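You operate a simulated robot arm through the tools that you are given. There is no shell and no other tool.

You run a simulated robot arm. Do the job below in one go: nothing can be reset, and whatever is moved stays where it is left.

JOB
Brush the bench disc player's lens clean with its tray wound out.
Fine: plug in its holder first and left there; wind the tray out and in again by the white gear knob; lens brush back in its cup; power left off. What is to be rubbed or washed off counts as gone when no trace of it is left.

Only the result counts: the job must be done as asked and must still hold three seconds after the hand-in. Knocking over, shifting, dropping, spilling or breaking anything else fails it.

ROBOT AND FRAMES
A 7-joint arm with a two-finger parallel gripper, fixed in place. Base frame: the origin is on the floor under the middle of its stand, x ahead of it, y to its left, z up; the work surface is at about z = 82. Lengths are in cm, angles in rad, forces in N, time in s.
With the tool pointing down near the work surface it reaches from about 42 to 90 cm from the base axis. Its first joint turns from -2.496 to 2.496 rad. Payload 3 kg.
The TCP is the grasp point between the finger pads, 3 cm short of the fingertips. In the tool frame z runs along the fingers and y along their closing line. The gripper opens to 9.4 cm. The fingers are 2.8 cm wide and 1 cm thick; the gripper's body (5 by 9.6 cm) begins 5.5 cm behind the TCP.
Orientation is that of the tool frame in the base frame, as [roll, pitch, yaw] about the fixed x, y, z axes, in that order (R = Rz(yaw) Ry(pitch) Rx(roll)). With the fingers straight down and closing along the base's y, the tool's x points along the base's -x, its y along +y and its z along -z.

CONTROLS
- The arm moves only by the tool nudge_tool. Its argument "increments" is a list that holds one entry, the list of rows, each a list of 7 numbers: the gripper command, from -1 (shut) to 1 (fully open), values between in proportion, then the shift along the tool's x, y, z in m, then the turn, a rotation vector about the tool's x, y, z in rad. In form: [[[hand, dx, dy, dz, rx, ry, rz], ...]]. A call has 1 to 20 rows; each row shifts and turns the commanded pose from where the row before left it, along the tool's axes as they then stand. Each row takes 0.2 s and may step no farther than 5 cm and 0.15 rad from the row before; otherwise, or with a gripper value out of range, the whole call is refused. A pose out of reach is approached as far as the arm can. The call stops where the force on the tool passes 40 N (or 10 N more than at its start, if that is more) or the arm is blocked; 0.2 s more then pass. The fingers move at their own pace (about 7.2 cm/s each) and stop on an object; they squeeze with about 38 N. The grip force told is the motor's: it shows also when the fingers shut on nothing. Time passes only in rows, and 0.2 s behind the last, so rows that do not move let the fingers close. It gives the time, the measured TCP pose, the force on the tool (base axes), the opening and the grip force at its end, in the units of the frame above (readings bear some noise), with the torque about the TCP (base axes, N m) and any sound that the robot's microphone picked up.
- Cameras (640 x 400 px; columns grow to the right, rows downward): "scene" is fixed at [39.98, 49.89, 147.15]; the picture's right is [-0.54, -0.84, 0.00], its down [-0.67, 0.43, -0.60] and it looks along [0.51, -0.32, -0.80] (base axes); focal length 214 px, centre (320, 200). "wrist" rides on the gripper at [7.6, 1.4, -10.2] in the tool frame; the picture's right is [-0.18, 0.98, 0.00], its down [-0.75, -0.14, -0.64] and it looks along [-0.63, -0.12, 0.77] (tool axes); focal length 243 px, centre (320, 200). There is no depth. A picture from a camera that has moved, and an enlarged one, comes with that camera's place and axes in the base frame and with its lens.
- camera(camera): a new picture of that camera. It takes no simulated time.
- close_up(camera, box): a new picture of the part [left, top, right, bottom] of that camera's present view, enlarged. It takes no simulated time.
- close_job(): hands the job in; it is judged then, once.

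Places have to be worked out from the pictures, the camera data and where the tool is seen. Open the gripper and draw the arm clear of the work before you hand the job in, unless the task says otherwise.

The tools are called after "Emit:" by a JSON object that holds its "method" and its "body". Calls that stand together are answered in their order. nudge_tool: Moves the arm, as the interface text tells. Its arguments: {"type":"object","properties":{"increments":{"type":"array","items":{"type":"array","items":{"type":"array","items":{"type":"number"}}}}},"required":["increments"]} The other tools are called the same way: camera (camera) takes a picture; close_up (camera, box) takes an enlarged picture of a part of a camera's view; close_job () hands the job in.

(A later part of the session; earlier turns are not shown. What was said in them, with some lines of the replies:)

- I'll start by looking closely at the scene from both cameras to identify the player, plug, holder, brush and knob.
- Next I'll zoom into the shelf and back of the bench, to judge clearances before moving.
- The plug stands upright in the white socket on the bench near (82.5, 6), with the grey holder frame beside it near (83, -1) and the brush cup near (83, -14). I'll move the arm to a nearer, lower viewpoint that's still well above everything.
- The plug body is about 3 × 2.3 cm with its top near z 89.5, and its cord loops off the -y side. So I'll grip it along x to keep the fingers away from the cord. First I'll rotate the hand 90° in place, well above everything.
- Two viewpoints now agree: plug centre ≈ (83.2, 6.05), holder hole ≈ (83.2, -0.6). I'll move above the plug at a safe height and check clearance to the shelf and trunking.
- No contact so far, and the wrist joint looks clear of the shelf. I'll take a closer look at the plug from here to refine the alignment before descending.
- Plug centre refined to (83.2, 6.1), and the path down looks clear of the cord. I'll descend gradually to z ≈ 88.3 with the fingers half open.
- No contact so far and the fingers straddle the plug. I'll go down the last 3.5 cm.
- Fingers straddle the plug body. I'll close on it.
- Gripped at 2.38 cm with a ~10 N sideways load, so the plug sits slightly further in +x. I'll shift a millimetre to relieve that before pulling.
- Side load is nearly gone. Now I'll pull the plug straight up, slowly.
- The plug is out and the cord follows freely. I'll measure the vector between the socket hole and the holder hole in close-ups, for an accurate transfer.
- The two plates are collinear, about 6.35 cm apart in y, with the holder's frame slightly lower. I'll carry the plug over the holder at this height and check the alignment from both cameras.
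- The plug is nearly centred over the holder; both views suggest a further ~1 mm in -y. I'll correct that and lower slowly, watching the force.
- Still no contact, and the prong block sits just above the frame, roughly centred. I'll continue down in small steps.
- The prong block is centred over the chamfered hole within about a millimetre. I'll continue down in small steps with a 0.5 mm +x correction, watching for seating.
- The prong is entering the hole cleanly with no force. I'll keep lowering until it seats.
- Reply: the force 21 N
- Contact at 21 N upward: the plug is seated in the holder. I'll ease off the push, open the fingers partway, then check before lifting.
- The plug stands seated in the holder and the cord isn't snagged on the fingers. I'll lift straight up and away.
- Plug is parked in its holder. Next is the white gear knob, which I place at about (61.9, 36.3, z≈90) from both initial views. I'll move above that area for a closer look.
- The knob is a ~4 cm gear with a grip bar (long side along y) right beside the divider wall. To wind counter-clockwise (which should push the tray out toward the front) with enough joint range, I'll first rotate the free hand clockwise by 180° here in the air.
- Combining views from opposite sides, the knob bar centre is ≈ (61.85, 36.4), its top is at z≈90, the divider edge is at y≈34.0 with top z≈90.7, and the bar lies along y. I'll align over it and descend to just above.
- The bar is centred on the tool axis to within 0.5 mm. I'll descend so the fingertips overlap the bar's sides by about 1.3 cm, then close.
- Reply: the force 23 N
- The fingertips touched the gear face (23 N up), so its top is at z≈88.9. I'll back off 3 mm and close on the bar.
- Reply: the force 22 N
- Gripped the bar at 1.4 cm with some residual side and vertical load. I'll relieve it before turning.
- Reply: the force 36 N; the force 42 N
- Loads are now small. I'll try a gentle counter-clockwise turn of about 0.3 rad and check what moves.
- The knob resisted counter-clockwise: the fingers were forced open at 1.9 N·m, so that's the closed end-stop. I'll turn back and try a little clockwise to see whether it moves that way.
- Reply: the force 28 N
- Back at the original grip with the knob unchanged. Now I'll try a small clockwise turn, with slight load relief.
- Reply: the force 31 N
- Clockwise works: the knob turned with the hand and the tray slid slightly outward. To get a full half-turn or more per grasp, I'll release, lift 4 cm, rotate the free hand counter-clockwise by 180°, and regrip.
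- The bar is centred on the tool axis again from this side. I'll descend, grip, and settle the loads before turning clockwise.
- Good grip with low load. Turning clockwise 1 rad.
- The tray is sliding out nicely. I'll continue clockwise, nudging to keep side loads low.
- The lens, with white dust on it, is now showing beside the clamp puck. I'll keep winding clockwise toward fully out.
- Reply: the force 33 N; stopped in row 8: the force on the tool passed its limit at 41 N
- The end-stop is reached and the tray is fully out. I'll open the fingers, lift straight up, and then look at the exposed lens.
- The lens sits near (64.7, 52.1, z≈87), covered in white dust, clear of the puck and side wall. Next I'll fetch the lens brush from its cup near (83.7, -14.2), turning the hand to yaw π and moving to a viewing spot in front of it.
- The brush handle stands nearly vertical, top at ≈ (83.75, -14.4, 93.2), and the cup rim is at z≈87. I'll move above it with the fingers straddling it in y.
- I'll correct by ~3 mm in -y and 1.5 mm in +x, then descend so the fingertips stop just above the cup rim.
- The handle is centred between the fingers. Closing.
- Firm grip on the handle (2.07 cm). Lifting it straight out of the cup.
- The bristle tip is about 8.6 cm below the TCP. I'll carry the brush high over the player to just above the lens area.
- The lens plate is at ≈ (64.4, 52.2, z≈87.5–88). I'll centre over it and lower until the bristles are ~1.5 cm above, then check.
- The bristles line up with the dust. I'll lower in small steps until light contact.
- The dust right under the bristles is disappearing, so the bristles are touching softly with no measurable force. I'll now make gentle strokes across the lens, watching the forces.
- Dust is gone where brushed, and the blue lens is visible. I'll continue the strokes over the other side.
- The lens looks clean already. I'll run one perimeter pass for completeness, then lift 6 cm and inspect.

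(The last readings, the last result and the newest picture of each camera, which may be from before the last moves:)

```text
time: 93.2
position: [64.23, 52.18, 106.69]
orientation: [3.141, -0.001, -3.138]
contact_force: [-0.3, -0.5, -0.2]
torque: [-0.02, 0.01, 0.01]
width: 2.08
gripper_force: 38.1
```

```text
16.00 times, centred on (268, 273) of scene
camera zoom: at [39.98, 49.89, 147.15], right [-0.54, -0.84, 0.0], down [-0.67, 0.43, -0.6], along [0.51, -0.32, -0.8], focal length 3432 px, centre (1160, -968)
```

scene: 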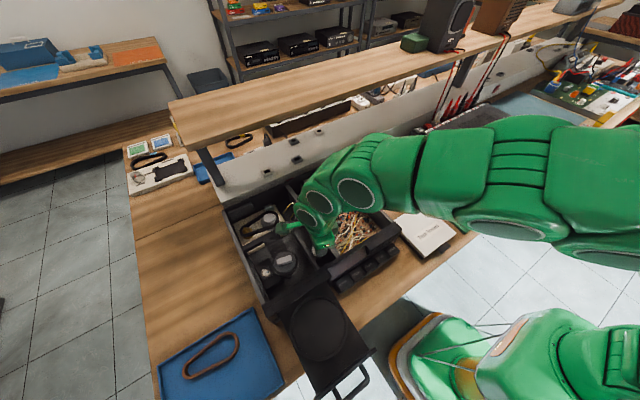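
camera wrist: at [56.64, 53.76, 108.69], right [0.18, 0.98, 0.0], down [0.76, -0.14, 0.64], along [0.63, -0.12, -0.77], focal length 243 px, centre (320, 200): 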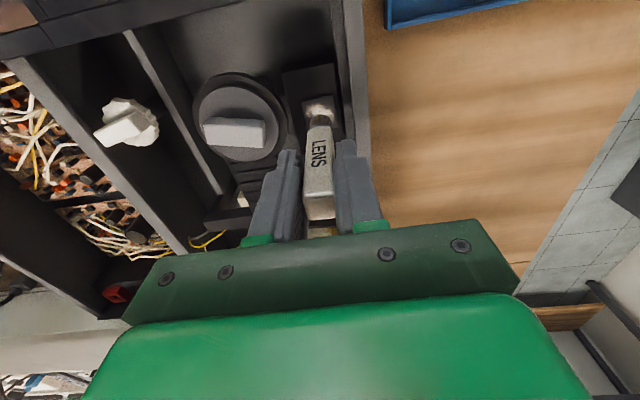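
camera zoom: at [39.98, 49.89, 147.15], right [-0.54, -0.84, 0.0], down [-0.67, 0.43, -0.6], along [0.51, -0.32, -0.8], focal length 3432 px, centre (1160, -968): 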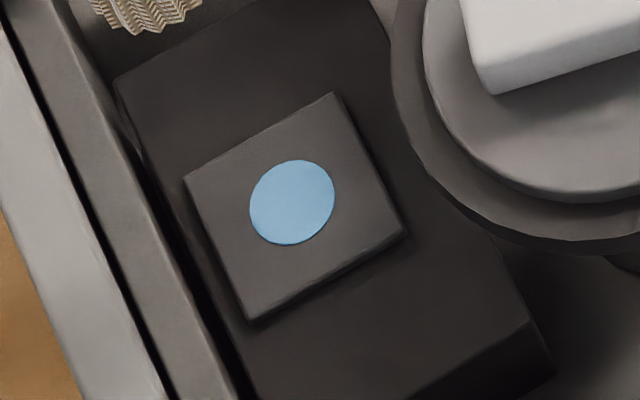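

The lens is spotless with no trace left. Now I'll carry the brush back to its cup, high over the player.

Emit:
{"method": "nudge_tool", "body": {"increments": [[[-1, 0, 0, -0.02, 0, 0, 0], [-1, -0.01298, -0.04445, 0, 0, 0, 0], [-1, -0.01298, -0.04445, 0, 0, 0, 0], [-1, -0.01298, -0.04445, 0, 0, 0, 0], [-1, -0.01298, -0.04445, 0, 0, 0, 0], [-1, -0.01298, -0.04445, 0, 0, 0, 0], [-1, -0.01298, -0.04445, 0, 0, 0, 0], [-1, -0.01298, -0.04445, 0, 0, 0, 0], [-1, -0.01298, -0.04445, 0, 0, 0, 0], [-1, -0.01298, -0.04445, 0, 0, 0, 0], [-1, -0.01298, -0.04445, 0, 0, 0, 0], [-1, -0.01298, -0.04445, 0, 0, 0, 0], [-1, -0.01298, -0.04445, 0, 0, 0, 0], [-1, -0.01298, -0.04445, 0, 0, 0, 0], [-1, -0.01298, -0.04445, 0, 0, 0, 0], [-1, -0.01298, -0.04445, 0, 0, 0, 0], [-1, 0, 0, 0, 0, 0, 0], [-1, 0, 0, 0, 0, 0, 0]]]}}

Emit:
{"method": "camera", "body": {"camera": "wrist"}}

Emit:
{"method": "close_up", "body": {"camera": "scene", "box": [370, 90, 450, 170]}}

```text
time: 97.0
position: [84.04, -14.56, 108.75]
orientation: [-3.138, -0.002, -3.137]
contact_force: [0.9, 0.6, -1.0]
torque: [-0.04, -0.05, 0.0]
width: 2.07
gripper_force: 37.7
```

```text
taken
camera wrist: at [76.33, -13.12, 118.95], right [0.18, 0.98, 0.0], down [0.75, -0.14, 0.64], along [0.63, -0.12, -0.77], focal length 243 px, centre (320, 200)
```

wrist: 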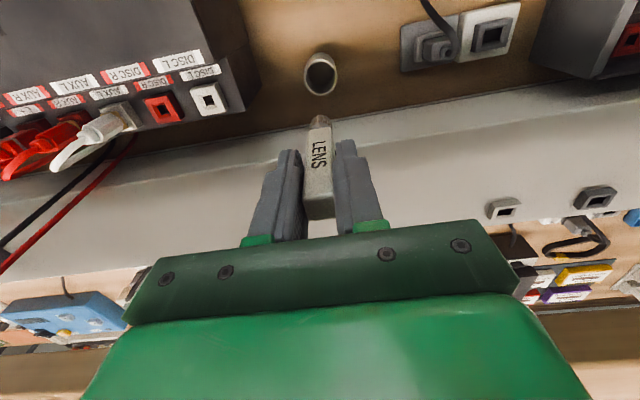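

```text
5.00 times, centred on (410, 130) of scene
camera zoom: at [39.98, 49.89, 147.15], right [-0.54, -0.84, 0.0], down [-0.67, 0.43, -0.6], along [0.51, -0.32, -0.8], focal length 1072 px, centre (-130, 550)
```

zoom: 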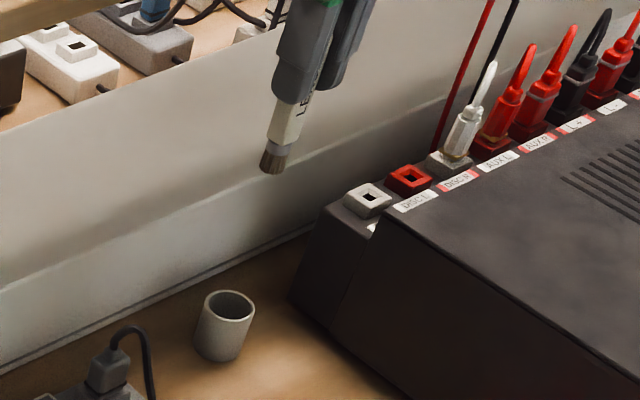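

I'll take out the 3.5 mm x offset accumulated relative to the pick-up pose and lower to the same height as right after the pick, to compare the cup alignment.

Emit:
{"method": "nudge_tool", "body": {"increments": [[[-1, 0.0035, 0.0005, 0.01, 0, 0, 0], [-1, 0, 0, 0.02, 0, 0, 0], [-1, 0, 0, 0.019, 0, 0, 0], [-1, 0, 0, 0, 0, 0, 0], [-1, 0, 0, 0, 0, 0, 0]]]}}

Emit:
{"method": "close_up", "body": {"camera": "wrist", "box": [280, 50, 360, 220]}}

Emit:
{"method": "close_up", "body": {"camera": "scene", "box": [370, 90, 450, 170]}}

```text
time: 98.2
position: [83.75, -14.49, 103.75]
orientation: [3.141, -0.002, -3.139]
contact_force: [-0.2, -0.4, -0.6]
torque: [0.0, 0.0, -0.01]
width: 2.05
gripper_force: 37.9
```

```text
2.35 times, centred on (320, 135) of wrist
camera zoom: at [76.05, -13.06, 114.03], right [0.18, 0.98, 0.0], down [0.75, -0.14, 0.64], along [0.63, -0.12, -0.77], focal length 571 px, centre (320, 353)
```

zoom: 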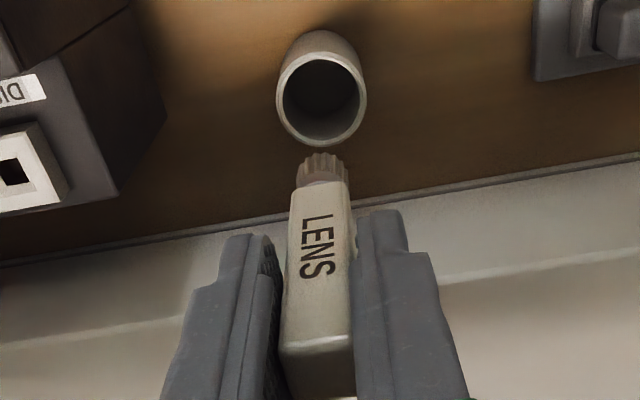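

```text
5.00 times, centred on (410, 130) of scene
camera zoom: at [39.98, 49.89, 147.15], right [-0.54, -0.84, 0.0], down [-0.67, 0.43, -0.6], along [0.51, -0.32, -0.8], focal length 1072 px, centre (-130, 550)
```

zoom: 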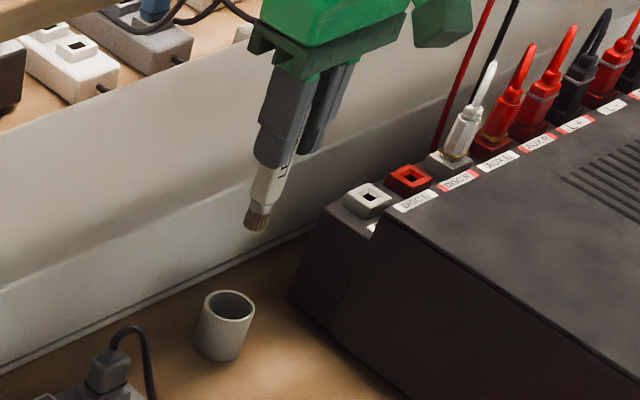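

Alignment over the cup matches the pick-up view. Lowering to where the tip meets the rim, then checking.

Emit:
{"method": "nudge_tool", "body": {"increments": [[[-1, 0, 0, 0.02, 0, 0, 0], [-1, 0, 0, 0.02, 0, 0, 0], [-1, 0, 0, 0.02, 0, 0, 0], [-1, 0, 0, 0.01, 0, 0, 0], [-1, 0, 0, 0, 0, 0, 0]]]}}

Emit:
{"method": "close_up", "body": {"camera": "wrist", "box": [270, 70, 370, 190]}}

Emit:
{"method": "close_up", "body": {"camera": "scene", "box": [370, 110, 440, 170]}}

```text
time: 99.3
position: [83.75, -14.56, 96.73]
orientation: [3.14, -0.003, -3.138]
contact_force: [0.1, -0.9, 0.0]
torque: [0.02, -0.01, 0.0]
width: 2.07
gripper_force: 37.7
```

```text
3.33 times, centred on (320, 130) of wrist
camera zoom: at [75.98, -13.14, 107.04], right [0.18, 0.98, 0.0], down [0.75, -0.14, 0.64], along [0.63, -0.12, -0.77], focal length 809 px, centre (320, 433)
```

zoom: 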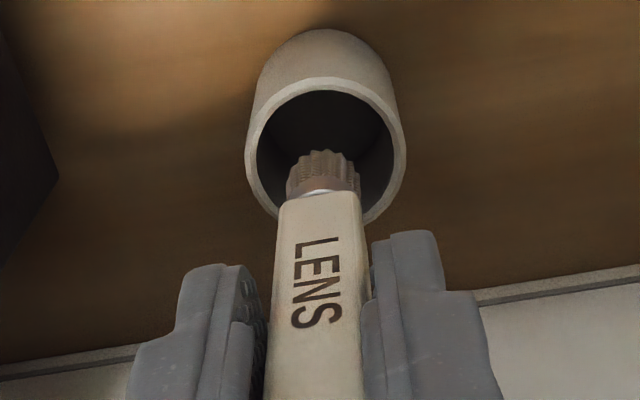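

```text
6.67 times, centred on (405, 140) of scene
camera zoom: at [39.98, 49.89, 147.15], right [-0.54, -0.84, 0.0], down [-0.67, 0.43, -0.6], along [0.51, -0.32, -0.8], focal length 1430 px, centre (-247, 600)
```

zoom: 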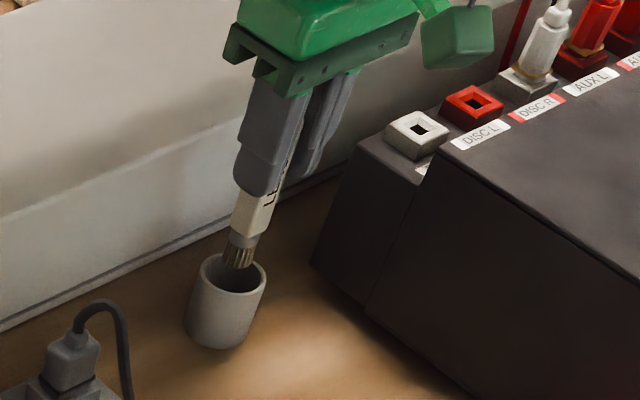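

The tip is centred over the cup mouth. Lowering it all the way in.

Emit:
{"method": "nudge_tool", "body": {"increments": [[[-1, 0, 0, 0.01, 0, 0, 0], [-1, 0, 0, 0.01, 0, 0, 0], [-1, 0, 0, 0.01, 0, 0, 0], [-1, 0, 0, 0.01, 0, 0, 0], [-1, 0, 0, 0.006, 0, 0, 0], [-1, 0, 0, 0, 0, 0, 0]]]}}

Emit:
{"method": "close_up", "body": {"camera": "wrist", "box": [250, 80, 390, 240]}}

Emit:
{"method": "close_up", "body": {"camera": "scene", "box": [370, 110, 440, 170]}}

```text
time: 100.8
position: [83.81, -14.57, 92.2]
orientation: [3.14, -0.002, -3.138]
contact_force: [-0.7, -0.1, -0.5]
torque: [-0.01, 0.01, 0.02]
width: 2.08
gripper_force: 37.9
```

```text
2.50 times, centred on (320, 160) of wrist
camera zoom: at [76.02, -13.15, 102.46], right [0.18, 0.98, 0.0], down [0.76, -0.14, 0.64], along [0.63, -0.12, -0.77], focal length 606 px, centre (320, 300)
```

zoom: 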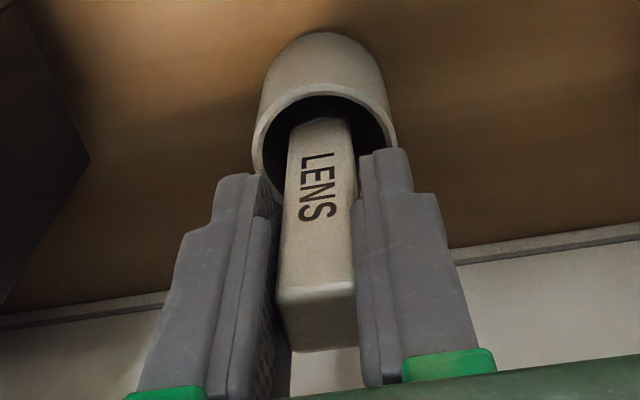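

```text
6.67 times, centred on (405, 140) of scene
camera zoom: at [39.98, 49.89, 147.15], right [-0.54, -0.84, 0.0], down [-0.67, 0.43, -0.6], along [0.51, -0.32, -0.8], focal length 1430 px, centre (-247, 600)
```

zoom: 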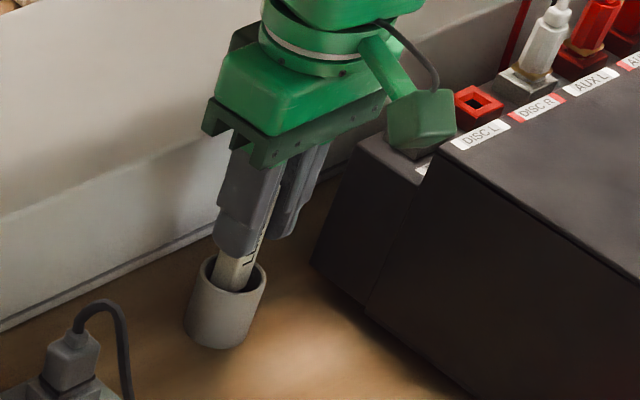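

Emit:
{"method": "nudge_tool", "body": {"increments": [[[-1, 0, 0, 0.0015, 0, 0, 0], [-1, 0, 0, 0.0015, 0, 0, 0], [-1, 0, 0, 0.001, 0, 0, 0], [-1, 0, 0, 0, 0, 0, 0]]]}}

Emit:
{"method": "close_up", "body": {"camera": "wrist", "box": [250, 80, 390, 240]}}

```text
time: 101.8
position: [83.69, -14.46, 91.76]
orientation: [-3.141, 0.0, -3.138]
contact_force: [0.4, 0.0, 0.2]
torque: [-0.01, -0.01, 0.03]
width: 2.08
gripper_force: 38.0
```

```text
2.50 times, centred on (320, 160) of wrist
camera zoom: at [75.96, -13.11, 102.07], right [0.18, 0.98, 0.0], down [0.76, -0.14, 0.64], along [0.63, -0.12, -0.77], focal length 606 px, centre (320, 300)
```

zoom: 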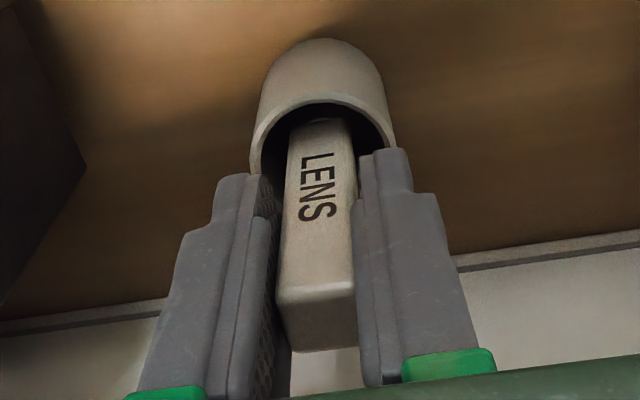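

This matches the pick-up pose. One more millimetre down, then I'll release.

Emit:
{"method": "nudge_tool", "body": {"increments": [[[-1, 0, 0, 0.001, 0, 0, 0], [-1, 0, 0, 0, 0, 0, 0], [-0.1, 0, 0, 0, 0, 0, 0], [-0.1, 0, 0, 0, 0, 0, 0], [-0.1, 0, 0, 0, 0, 0, 0]]]}}

Emit:
{"method": "close_up", "body": {"camera": "wrist", "box": [250, 80, 390, 240]}}

Emit:
{"method": "close_up", "body": {"camera": "scene", "box": [370, 110, 440, 170]}}

```text
time: 103.0
position: [83.65, -14.61, 91.63]
orientation: [3.141, -0.002, -3.136]
contact_force: [-0.2, 0.1, 0.4]
torque: [-0.02, -0.01, -0.04]
width: 4.25
gripper_force: 0.0
```

```text
2.50 times, centred on (320, 160) of wrist
camera zoom: at [75.96, -13.13, 101.93], right [0.18, 0.98, 0.0], down [0.76, -0.14, 0.64], along [0.63, -0.12, -0.77], focal length 606 px, centre (320, 300)
```

zoom: 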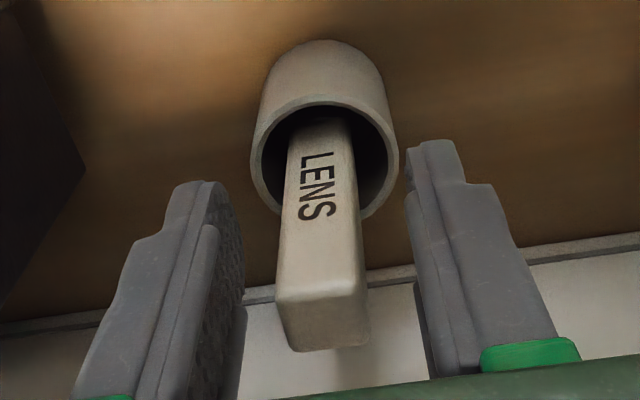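

```text
6.67 times, centred on (405, 140) of scene
camera zoom: at [39.98, 49.89, 147.15], right [-0.54, -0.84, 0.0], down [-0.67, 0.43, -0.6], along [0.51, -0.32, -0.8], focal length 1430 px, centre (-247, 600)
```

zoom: 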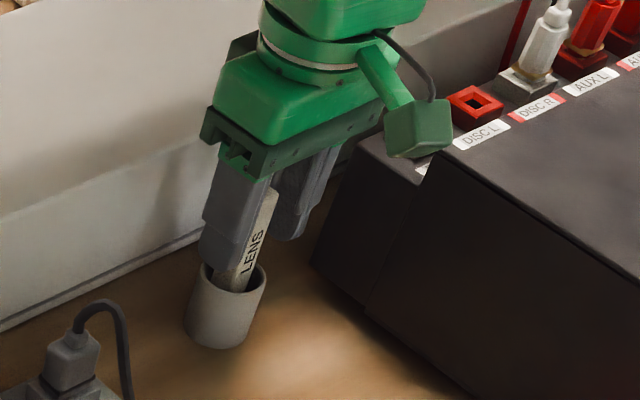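

The brush stands in its cup. Lifting straight up and away from it.

Emit:
{"method": "nudge_tool", "body": {"increments": [[[-0.1, 0, 0, -0.01, 0, 0, 0], [-0.1, 0, 0, -0.02, 0, 0, 0], [-0.1, 0, 0, -0.03, 0, 0, 0], [-0.1, 0, 0, -0.03, 0, 0, 0], [-0.1, 0, 0, -0.03, 0, 0, 0], [-0.1, 0, 0, -0.03, 0, 0, 0], [-0.1, 0, 0, 0, 0, 0, 0]]]}}

Emit:
{"method": "close_up", "body": {"camera": "scene", "box": [340, 110, 440, 200]}}

Emit:
{"method": "close_up", "body": {"camera": "wrist", "box": [250, 40, 390, 180]}}

```text
time: 104.5
position: [83.64, -14.53, 106.84]
orientation: [3.14, -0.004, -3.137]
contact_force: [-0.2, 0.0, -0.2]
torque: [0.02, 0.01, 0.01]
width: 4.23
gripper_force: 0.0
```

```text
4.44 times, centred on (390, 155) of scene
camera zoom: at [39.98, 49.89, 147.15], right [-0.54, -0.84, 0.0], down [-0.67, 0.43, -0.6], along [0.51, -0.32, -0.8], focal length 953 px, centre (9, 400)
```

zoom: 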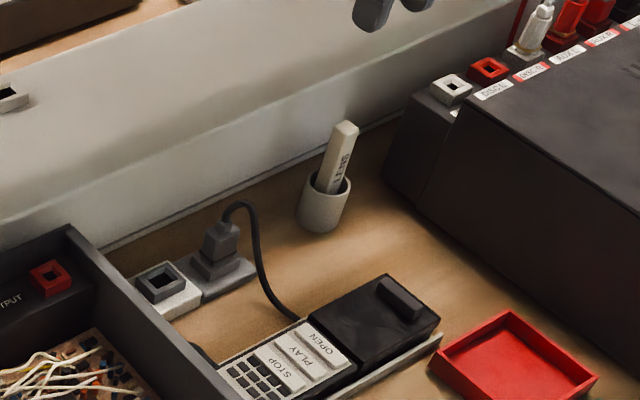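

```text
2.86 times, centred on (320, 110) of wrist
camera zoom: at [75.95, -13.08, 117.07], right [0.18, 0.98, 0.0], down [0.76, -0.14, 0.64], along [0.63, -0.12, -0.77], focal length 693 px, centre (320, 457)
```

zoom: 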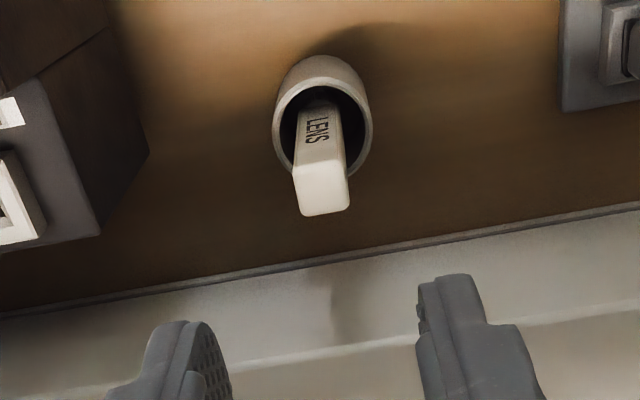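

Brush is back in its cup and the plug is still parked. Now I'll return above the knob, turning the hand to roughly match the bar for winding the tray in.

Emit:
{"method": "nudge_tool", "body": {"increments": [[[-0.2, 0.0181, 0.0423, -0.001, 0, 0, 0], [-0.2, 0.0181, 0.0423, -0.001, 0, 0, 0], [-0.2, 0.0181, 0.0423, -0.001, 0, 0, 0], [-0.2, 0.0181, 0.0423, -0.001, 0, 0, 0], [-0.2, 0.0181, 0.0423, -0.001, 0, 0, 0], [-0.2, 0.0181, 0.0423, -0.001, 0, 0, 0], [-0.2, 0.0181, 0.0423, -0.001, 0, 0, 0], [-0.2, 0.0181, 0.0423, -0.001, 0, 0, 0], [-0.2, 0.0181, 0.0423, -0.001, 0, 0, 0], [-0.2, 0.0181, 0.0423, -0.001, 0, 0, 0], [-0.2, 0.0181, 0.0423, -0.001, 0, 0, 0], [-0.2, 0.0181, 0.0423, -0.001, 0, 0, 0], [-0.2, 0, 0, 0, 0, 0, 0]]]}}

Emit:
{"method": "nudge_tool", "body": {"increments": [[[-0.2, 0, 0, 0, 0, 0, 0.139], [-0.2, 0, 0, 0, 0, 0, 0.139], [-0.2, 0, 0, 0, 0, 0, 0.139], [-0.2, 0, 0, 0, 0, 0, 0.139], [-0.2, 0, 0, 0, 0, 0, 0.139], [-0.2, 0, 0, 0, 0, 0, 0.139], [-0.2, 0, 0, 0, 0, 0, 0.139], [-0.2, 0, 0, 0, 0, 0, 0.139], [-0.2, 0, 0, 0, 0, 0, 0.139], [-0.2, 0, 0, 0, 0, 0, 0.139], [-0.2, 0, 0, 0, 0, 0, 0], [-0.2, 0, 0, 0, 0, 0, 0]]]}}

Emit:
{"method": "camera", "body": {"camera": "wrist"}}

Emit:
{"method": "close_up", "body": {"camera": "wrist", "box": [270, 50, 370, 150]}}

```text
time: 107.3
position: [61.67, 36.16, 108.07]
orientation: [-3.141, -0.002, -3.138]
contact_force: [0.0, 0.0, 0.6]
torque: [-0.01, 0.02, 0.04]
width: 3.75
gripper_force: 0.1
```

```text
time: 110.0
position: [61.78, 36.17, 107.89]
orientation: [-3.141, 0.001, 1.754]
contact_force: [-1.1, 0.4, -0.1]
torque: [0.0, 0.05, -0.02]
width: 3.74
gripper_force: 0.0
```

```text
taken
camera wrist: at [61.78, 43.85, 118.11], right [1.0, 0.0, 0.0], down [0.0, -0.77, 0.64], along [0.0, -0.64, -0.77], focal length 243 px, centre (320, 200)
```

wrist: 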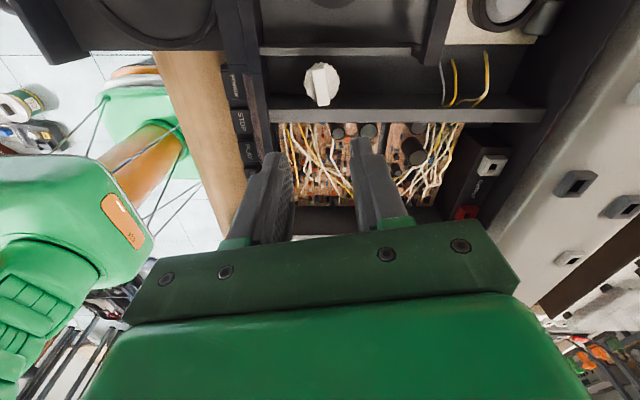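

```text
4.00 times, centred on (320, 100) of wrist
camera zoom: at [61.78, 43.85, 118.11], right [1.0, 0.0, 0.0], down [0.0, -0.77, 0.64], along [0.0, -0.64, -0.77], focal length 970 px, centre (320, 600)
```

zoom: 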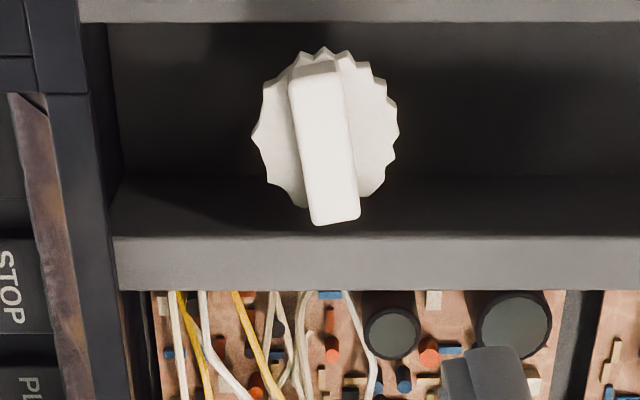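

The bar is about 0.15 rad counter-clockwise of the y axis, so the hand is nearly aligned. I'll centre on the knob axis (62.0, 36.3) and descend to a checking height.

Emit:
{"method": "nudge_tool", "body": {"increments": [[[-0.25, 0.0009, 0.0024, 0.02, 0, 0, 0.03], [-0.25, 0, 0, 0.03, 0, 0, 0], [-0.25, 0, 0, 0.03, 0, 0, 0], [-0.25, 0, 0, 0.03, 0, 0, 0], [-0.25, 0, 0, 0.009, 0, 0, 0], [-0.25, 0, 0, 0, 0, 0, 0], [-0.25, 0, 0, 0, 0, 0, 0]]]}}

Emit:
{"method": "close_up", "body": {"camera": "wrist", "box": [270, 85, 370, 185]}}

```text
time: 111.5
position: [62.05, 36.2, 96.1]
orientation: [-3.14, 0.002, 1.726]
contact_force: [-0.6, 1.0, -0.8]
torque: [-0.02, 0.01, -0.01]
width: 3.54
gripper_force: 0.0
```

```text
4.00 times, centred on (320, 135) of wrist
camera zoom: at [62.25, 43.94, 106.27], right [1.0, -0.03, 0.0], down [-0.02, -0.77, 0.64], along [-0.02, -0.64, -0.77], focal length 970 px, centre (320, 460)
```

zoom: 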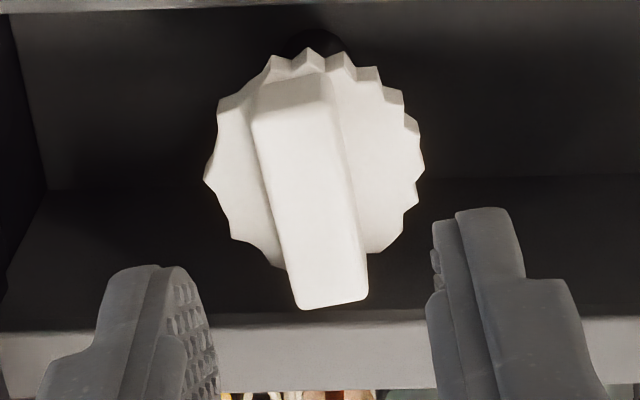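

Small correction, then descend and grip the bar.

Emit:
{"method": "nudge_tool", "body": {"increments": [[[-0.25, 0.0009, -0.0009, 0.015, 0, 0, 0], [-0.25, 0, 0, 0.015, 0, 0, 0], [-0.25, 0, 0, 0.0095, 0, 0, 0], [-0.25, 0, 0, 0, 0, 0, 0], [-1, 0, 0, 0, 0, 0, 0], [-1, 0, 0, 0, 0, 0, 0], [-1, 0, 0, 0, 0, 0, 0]]]}}

Emit:
{"method": "close_up", "body": {"camera": "wrist", "box": [250, 100, 390, 220]}}

```text
time: 113.2
position: [62.05, 36.33, 91.98]
orientation: [-3.142, 0.001, 1.727]
contact_force: [25.4, 5.8, -10.6]
torque: [0.72, -0.46, 1.17]
width: 1.4
gripper_force: 45.3
```

```text
3.33 times, centred on (320, 160) of wrist
camera zoom: at [62.08, 44.11, 102.25], right [1.0, -0.03, 0.0], down [-0.02, -0.77, 0.64], along [-0.02, -0.64, -0.77], focal length 809 px, centre (320, 333)
```

zoom: 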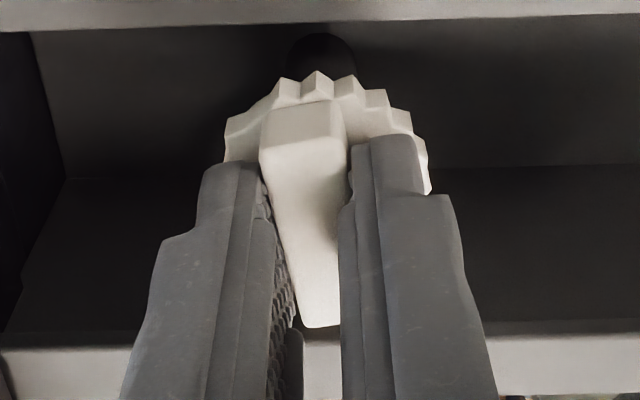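

Gripped. I'll relieve the side load and start winding counter-clockwise (tray in).

Emit:
{"method": "nudge_tool", "body": {"increments": [[[-1, 0, 0.0007, 0.0003, 0, 0, -0.04], [-1, 0, 0, 0, 0, 0, -0.06], [-1, 0, 0, 0, 0, 0, -0.08], [-1, 0, 0, 0, 0, 0, -0.08], [-1, 0, 0, 0, 0, 0, -0.08], [-1, 0, 0, 0, 0, 0, 0]]]}}

Emit:
{"method": "close_up", "body": {"camera": "wrist", "box": [250, 100, 390, 220]}}

Emit:
{"method": "close_up", "body": {"camera": "scene", "box": [220, 190, 400, 400]}}

```text
time: 114.5
position: [61.89, 36.4, 91.95]
orientation: [-3.138, 0.001, 2.066]
contact_force: [-6.5, -1.5, -12.9]
torque: [-0.65, -0.41, 0.0]
width: 1.38
gripper_force: 45.0
```

```text
3.33 times, centred on (320, 160) of wrist
camera zoom: at [59.52, 43.76, 102.25], right [0.95, 0.3, 0.0], down [0.24, -0.73, 0.64], along [0.19, -0.61, -0.77], focal length 809 px, centre (320, 333)
```

zoom: 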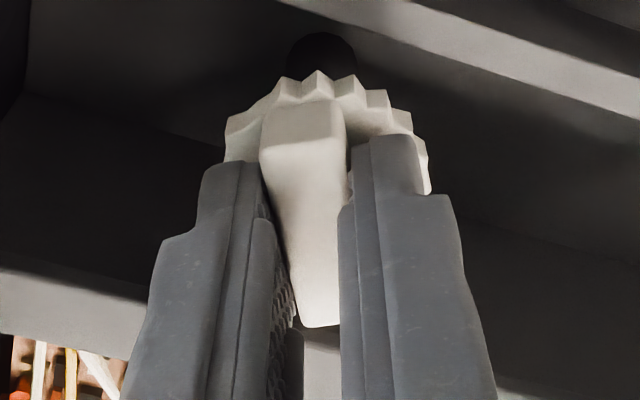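

```text
1.90 times, centred on (310, 295) of scene
camera zoom: at [39.98, 49.89, 147.15], right [-0.54, -0.84, 0.0], down [-0.67, 0.43, -0.6], along [0.51, -0.32, -0.8], focal length 408 px, centre (339, 19)
```

zoom: 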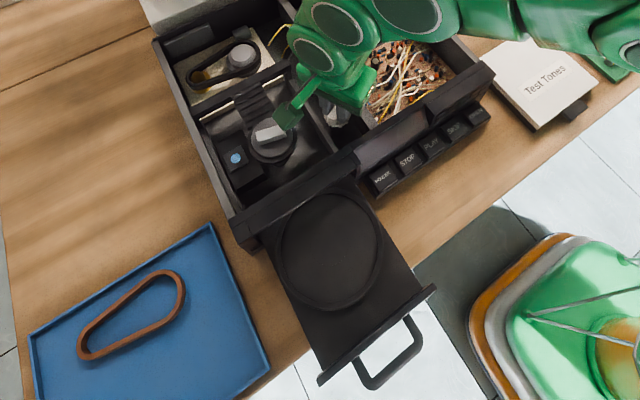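

The knob turns with the hand and the tray is coming in. Continuing.

Emit:
{"method": "nudge_tool", "body": {"increments": [[[-1, 0, 0, 0.0003, 0, 0, -0.08], [-1, 0, 0, 0, 0, 0, -0.08], [-1, 0, 0, 0, 0, 0, -0.08], [-1, 0, 0, 0, 0, 0, -0.08], [-1, 0, 0, 0, 0, 0, -0.08], [-1, 0, 0, 0, 0, 0, -0.08], [-1, 0, 0, 0, 0, 0, -0.08], [-1, 0, 0, 0, 0, 0, 0]]]}}

Emit:
{"method": "close_up", "body": {"camera": "scene", "box": [220, 190, 400, 400]}}

```text
time: 116.3
position: [61.91, 36.39, 91.96]
orientation: [-3.14, -0.002, 2.624]
contact_force: [-23.9, -11.5, -2.2]
torque: [0.39, 1.46, -0.02]
width: 1.39
gripper_force: 45.1
```

```text
1.90 times, centred on (310, 295) of scene
camera zoom: at [39.98, 49.89, 147.15], right [-0.54, -0.84, 0.0], down [-0.67, 0.43, -0.6], along [0.51, -0.32, -0.8], focal length 408 px, centre (339, 19)
```

zoom: 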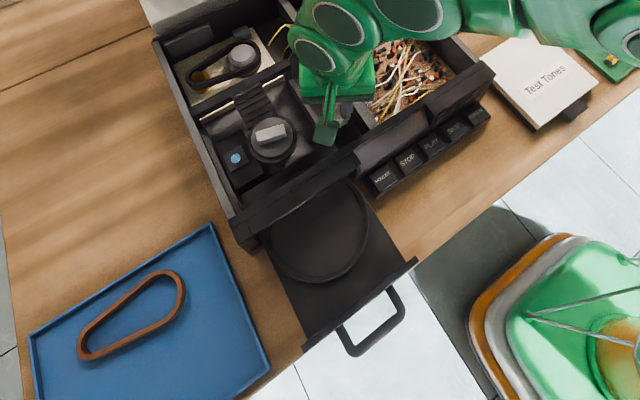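

Emit:
{"method": "nudge_tool", "body": {"increments": [[[-1, 0.0005, -0.0007, 0, 0, 0, -0.06], [-1, 0, 0, 0, 0, 0, -0.08], [-1, 0, 0, 0, 0, 0, -0.08], [-1, 0, 0, 0, 0, 0, -0.08], [-1, 0, 0, 0, 0, 0, -0.08], [-1, 0, 0, 0, 0, 0, -0.08], [-1, 0, 0, 0, 0, 0, -0.08], [-1, 0, 0, 0, 0, 0, 0]]]}}

Emit:
{"method": "close_up", "body": {"camera": "scene", "box": [220, 190, 380, 350]}}

```text
time: 118.2
position: [61.91, 36.31, 91.91]
orientation: [3.141, -0.001, -3.117]
contact_force: [12.3, -1.7, 9.3]
torque: [-0.01, 0.7, 0.03]
width: 1.38
gripper_force: 45.2
```

```text
2.50 times, centred on (300, 270) of scene
camera zoom: at [39.98, 49.89, 147.15], right [-0.54, -0.84, 0.0], down [-0.67, 0.43, -0.6], along [0.51, -0.32, -0.8], focal length 536 px, centre (370, 25)
```

zoom: 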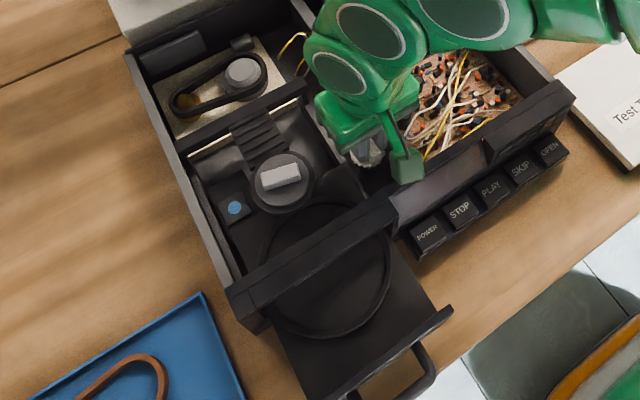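

Emit:
{"method": "nudge_tool", "body": {"increments": [[[-1, -0.0002, 0, -0.0003, 0, 0, -0.08], [-1, 0, 0, 0, 0, 0, -0.08], [-1, 0, 0, 0, 0, 0, -0.08], [-1, 0, 0, 0, 0, 0, -0.08], [-1, 0, 0, 0, 0, 0, -0.08], [-1, 0, 0, 0, 0, 0, -0.08], [-1, 0, 0, 0, 0, 0, -0.08], [-1, 0, 0, 0, 0, 0, 0]]]}}

Emit:
{"method": "close_up", "body": {"camera": "scene", "box": [220, 190, 380, 350]}}

```text
time: 120.0
position: [61.95, 36.22, 92.09]
orientation: [-3.14, -0.004, -2.56]
contact_force: [-8.9, -14.8, 15.6]
torque: [-0.72, 0.75, 0.0]
width: 1.39
gripper_force: 45.5
```

```text
2.50 times, centred on (300, 270) of scene
camera zoom: at [39.98, 49.89, 147.15], right [-0.54, -0.84, 0.0], down [-0.67, 0.43, -0.6], along [0.51, -0.32, -0.8], focal length 536 px, centre (370, 25)
```

zoom: 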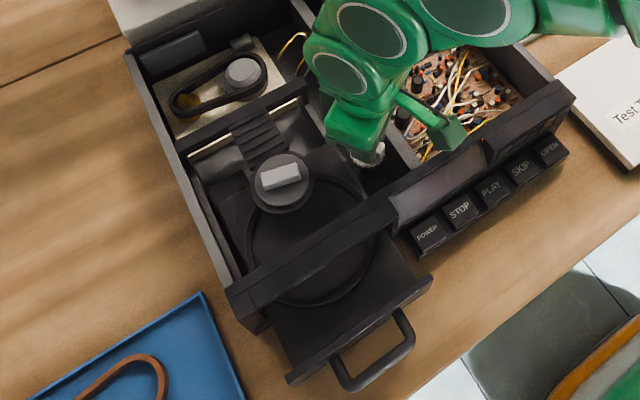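

Emit:
{"method": "nudge_tool", "body": {"increments": [[[-1, 0.0004, -0.0002, -0.0004, 0, 0, -0.06], [-1, 0, 0, 0, 0, 0, -0.08], [-1, 0, 0, 0, 0, 0, -0.08], [-1, 0, 0, 0, 0, 0, -0.08], [-1, 0, 0, 0, 0, 0, -0.08], [-1, 0, 0, 0, 0, 0, -0.08], [-1, 0, 0, 0, 0, 0, -0.08], [-1, 0, 0, 0, 0, 0, 0]]]}}

Emit:
{"method": "close_up", "body": {"camera": "scene", "box": [220, 190, 380, 350]}}

```text
time: 121.9
position: [62.08, 36.24, 91.98]
orientation: [-3.14, 0.001, -2.02]
contact_force: [10.5, 5.1, -1.4]
torque: [-0.04, -0.22, 0.0]
width: 1.4
gripper_force: 45.0
stopped in row 8: the force on the tool passed its limit at 40 N (the readings are from after the stop); the commanded pose is now the measured one
```

```text
2.50 times, centred on (300, 270) of scene
camera zoom: at [39.98, 49.89, 147.15], right [-0.54, -0.84, 0.0], down [-0.67, 0.43, -0.6], along [0.51, -0.32, -0.8], focal length 536 px, centre (370, 25)
```

zoom: 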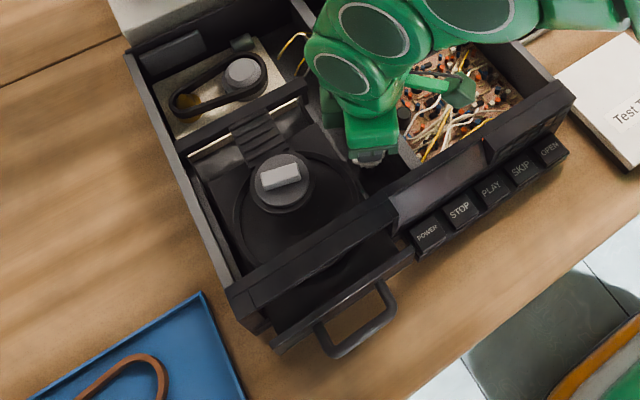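

The stop was only side load; the tray needs ~0.45 rad more. The commanded pose has been reset to the measured one, so I'll continue gently to the end-stop.

Emit:
{"method": "nudge_tool", "body": {"increments": [[[-1, 0, 0, 0, 0, 0, -0.06], [-1, 0, 0, 0, 0, 0, -0.07], [-1, 0, 0, 0, 0, 0, -0.07], [-1, 0, 0, 0, 0, 0, -0.07], [-1, 0, 0, 0, 0, 0, 0]]]}}

Emit:
{"method": "close_up", "body": {"camera": "scene", "box": [220, 190, 380, 350]}}

```text
time: 123.1
position: [61.95, 36.41, 91.96]
orientation: [3.14, -0.003, -1.749]
contact_force: [16.5, -3.7, -8.0]
torque: [-0.61, -0.3, -0.03]
width: 1.4
gripper_force: 45.5
```

```text
2.50 times, centred on (300, 270) of scene
camera zoom: at [39.98, 49.89, 147.15], right [-0.54, -0.84, 0.0], down [-0.67, 0.43, -0.6], along [0.51, -0.32, -0.8], focal length 536 px, centre (370, 25)
```

zoom: 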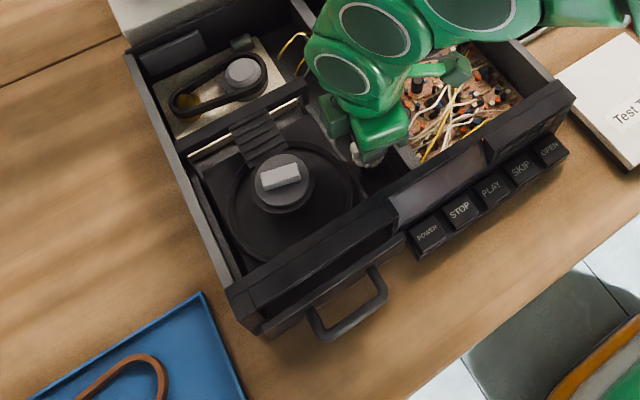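

Emit:
{"method": "nudge_tool", "body": {"increments": [[[-1, 0, -0.0004, 0.0003, 0, 0, -0.06], [-1, 0, 0, 0, 0, 0, -0.06], [-1, 0, 0, 0, 0, 0, -0.06], [-1, 0, 0, 0, 0, 0, -0.05], [-1, 0, 0, 0, 0, 0, 0]]]}}

Emit:
{"method": "close_up", "body": {"camera": "scene", "box": [220, 190, 380, 350]}}

Emit:
{"method": "close_up", "body": {"camera": "wrist", "box": [250, 100, 390, 220]}}

```text
time: 124.3
position: [62.05, 36.28, 92.02]
orientation: [3.139, 0.0, -1.521]
contact_force: [6.1, -4.2, 5.0]
torque: [0.91, -0.46, -1.44]
width: 1.46
gripper_force: 45.4
```

```text
2.50 times, centred on (300, 270) of scene
camera zoom: at [39.98, 49.89, 147.15], right [-0.54, -0.84, 0.0], down [-0.67, 0.43, -0.6], along [0.51, -0.32, -0.8], focal length 536 px, centre (370, 25)
```

zoom: 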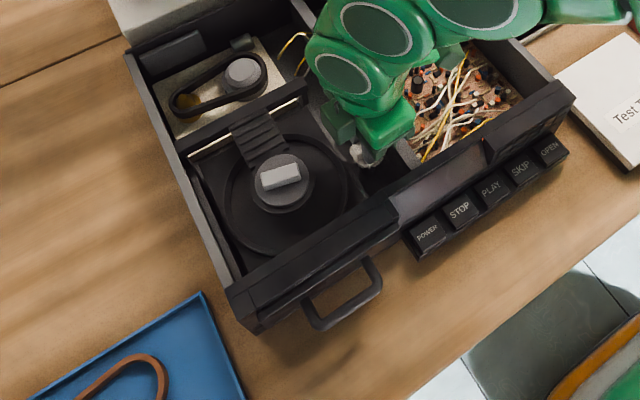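

```text
3.33 times, centred on (320, 160) of wrist
camera zoom: at [60.84, 28.58, 102.25], right [-0.99, 0.13, 0.0], down [0.1, 0.76, 0.64], along [0.09, 0.64, -0.77], focal length 809 px, centre (320, 333)
```

zoom: 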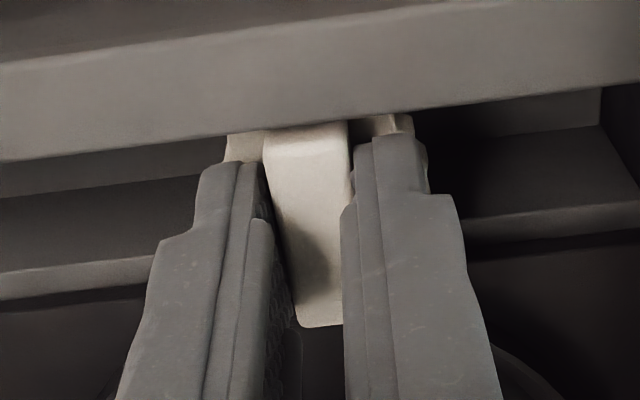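

The closed end-stop is reached (1.4 N·m reaction, bar back along y). I'll open the fingers, lift clear and verify.

Emit:
{"method": "nudge_tool", "body": {"increments": [[[-0.25, 0, 0, 0, 0, 0, 0], [-0.25, 0, 0, 0, 0, 0, 0], [-0.25, 0, 0, -0.01, 0, 0, 0], [-0.25, 0, 0, -0.03, 0, 0, 0], [-0.25, 0, 0, -0.03, 0, 0, 0], [-0.25, 0, 0, -0.03, 0, 0, 0], [-0.25, 0, 0, -0.03, 0, 0, 0], [-0.25, 0, 0, -0.03, 0, 0, 0], [-0.25, 0, 0, 0, 0, 0, 0]]]}}

Emit:
{"method": "camera", "body": {"camera": "wrist"}}

Emit:
{"method": "close_up", "body": {"camera": "scene", "box": [210, 150, 410, 330]}}

```text
time: 126.3
position: [62.09, 36.22, 107.86]
orientation: [-3.142, -0.001, -1.52]
contact_force: [0.6, 0.2, 0.5]
torque: [-0.02, 0.03, -0.02]
width: 3.56
gripper_force: 0.0
```

```text
taken
camera wrist: at [60.94, 28.53, 118.18], right [-0.99, 0.13, 0.0], down [0.1, 0.76, 0.64], along [0.09, 0.64, -0.77], focal length 243 px, centre (320, 200)
```

wrist: 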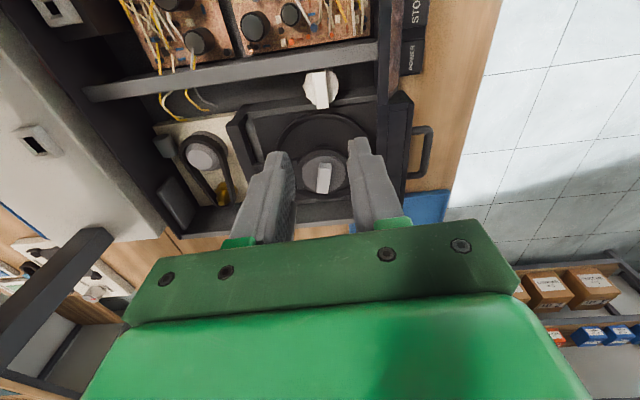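

```text
2.22 times, centred on (310, 240) of scene
camera zoom: at [39.98, 49.89, 147.15], right [-0.54, -0.84, 0.0], down [-0.67, 0.43, -0.6], along [0.51, -0.32, -0.8], focal length 477 px, centre (342, 111)
```

zoom: 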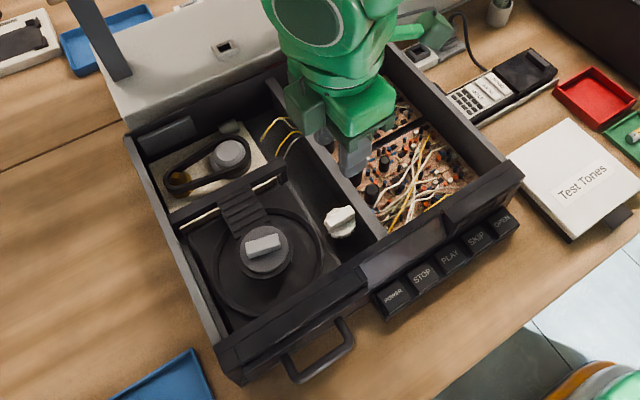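

The tray is fully in and the player looks just as it did at the start, with the POWER button untouched. I'll draw the arm up and away with the gripper open, then do a final check.

Emit:
{"method": "nudge_tool", "body": {"increments": [[[0.5, 0, 0, -0.03, 0, 0, 0], [1, 0.0395, 0.0098, -0.0157, 0, 0, 0], [1, 0.0395, 0.0098, -0.0157, 0, 0, 0], [1, 0.0395, 0.0098, -0.0157, 0, 0, 0], [1, 0.0395, 0.0098, -0.0157, 0, 0, 0], [1, 0.0395, 0.0098, -0.0157, 0, 0, 0], [1, 0.0395, 0.0098, -0.0157, 0, 0, 0], [1, 0.0395, 0.0098, -0.0157, 0, 0, 0], [1, 0.0395, 0.0098, -0.0157, 0, 0, 0], [1, 0.0395, 0.0098, -0.0157, 0, 0, 0], [1, 0, 0, 0, 0, 0, 0], [1, 0, 0, 0, 0, 0, 0]]]}}

Emit:
{"method": "camera", "body": {"camera": "scene"}}

Emit:
{"method": "close_up", "body": {"camera": "scene", "box": [340, 110, 440, 200]}}

Emit:
{"method": "close_up", "body": {"camera": "scene", "box": [220, 150, 400, 330]}}

```text
time: 128.9
position: [55.01, 0.33, 125.1]
orientation: [3.14, -0.001, -1.522]
contact_force: [-0.3, 0.9, 0.3]
torque: [0.03, -0.06, -0.02]
width: 9.41
gripper_force: 0.1
```

```text
taken
```

scene: 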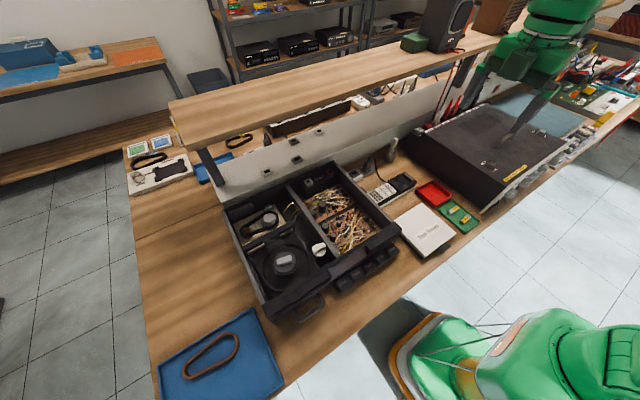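

```text
4.44 times, centred on (390, 155) of scene
camera zoom: at [39.98, 49.89, 147.15], right [-0.54, -0.84, 0.0], down [-0.67, 0.43, -0.6], along [0.51, -0.32, -0.8], focal length 953 px, centre (9, 400)
```

zoom: 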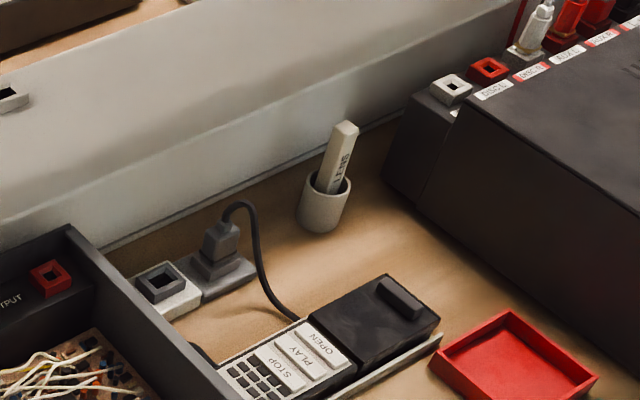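

```text
2.22 times, centred on (310, 240) of scene
camera zoom: at [39.98, 49.89, 147.15], right [-0.54, -0.84, 0.0], down [-0.67, 0.43, -0.6], along [0.51, -0.32, -0.8], focal length 477 px, centre (342, 111)
```

zoom: 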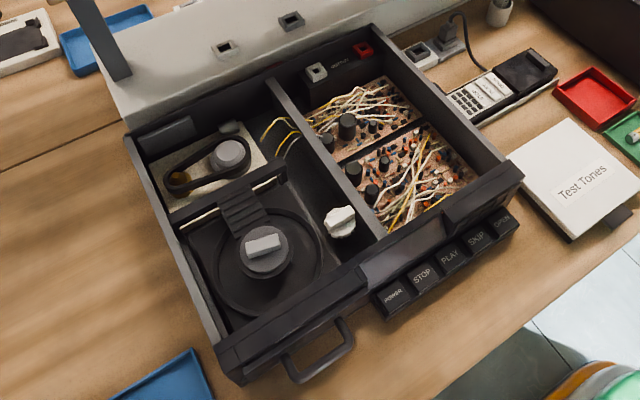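

Everything checks out:
- **Plug:** in its holder.
- **Brush:** in its cup.
- **Lens:** brushed clean.
- **Tray:** wound back in to its stop.
- **Power:** untouched.
- **Arm:** clear, with the gripper open.

Handing in.

Emit:
{"method": "close_job", "body": {}}

```text
The job is handed in.
```

The lens is brushed clean, with no trace of dust left in close-ups from either camera. I've handed the job in, but I haven't seen the judge's verdict.

- **Plug:** I moved it from the socket to its holder first, and it is still seated there.
- **Tray:** I wound it fully out with the white gear knob (clockwise is out). After brushing, I wound it back in to its end-stop. In the final picture the player looks the same as at the start.
- **Brush:** It is back in its cup, standing upright.
- **Power:** I never touched the POWER button, and the plug stays out of the socket.

I first turned the knob the wrong way, against its closed stop, so the fingers slipped on the bar. I saw no damage from that. Nothing else on the bench looks moved, and the arm is clear with the gripper open.
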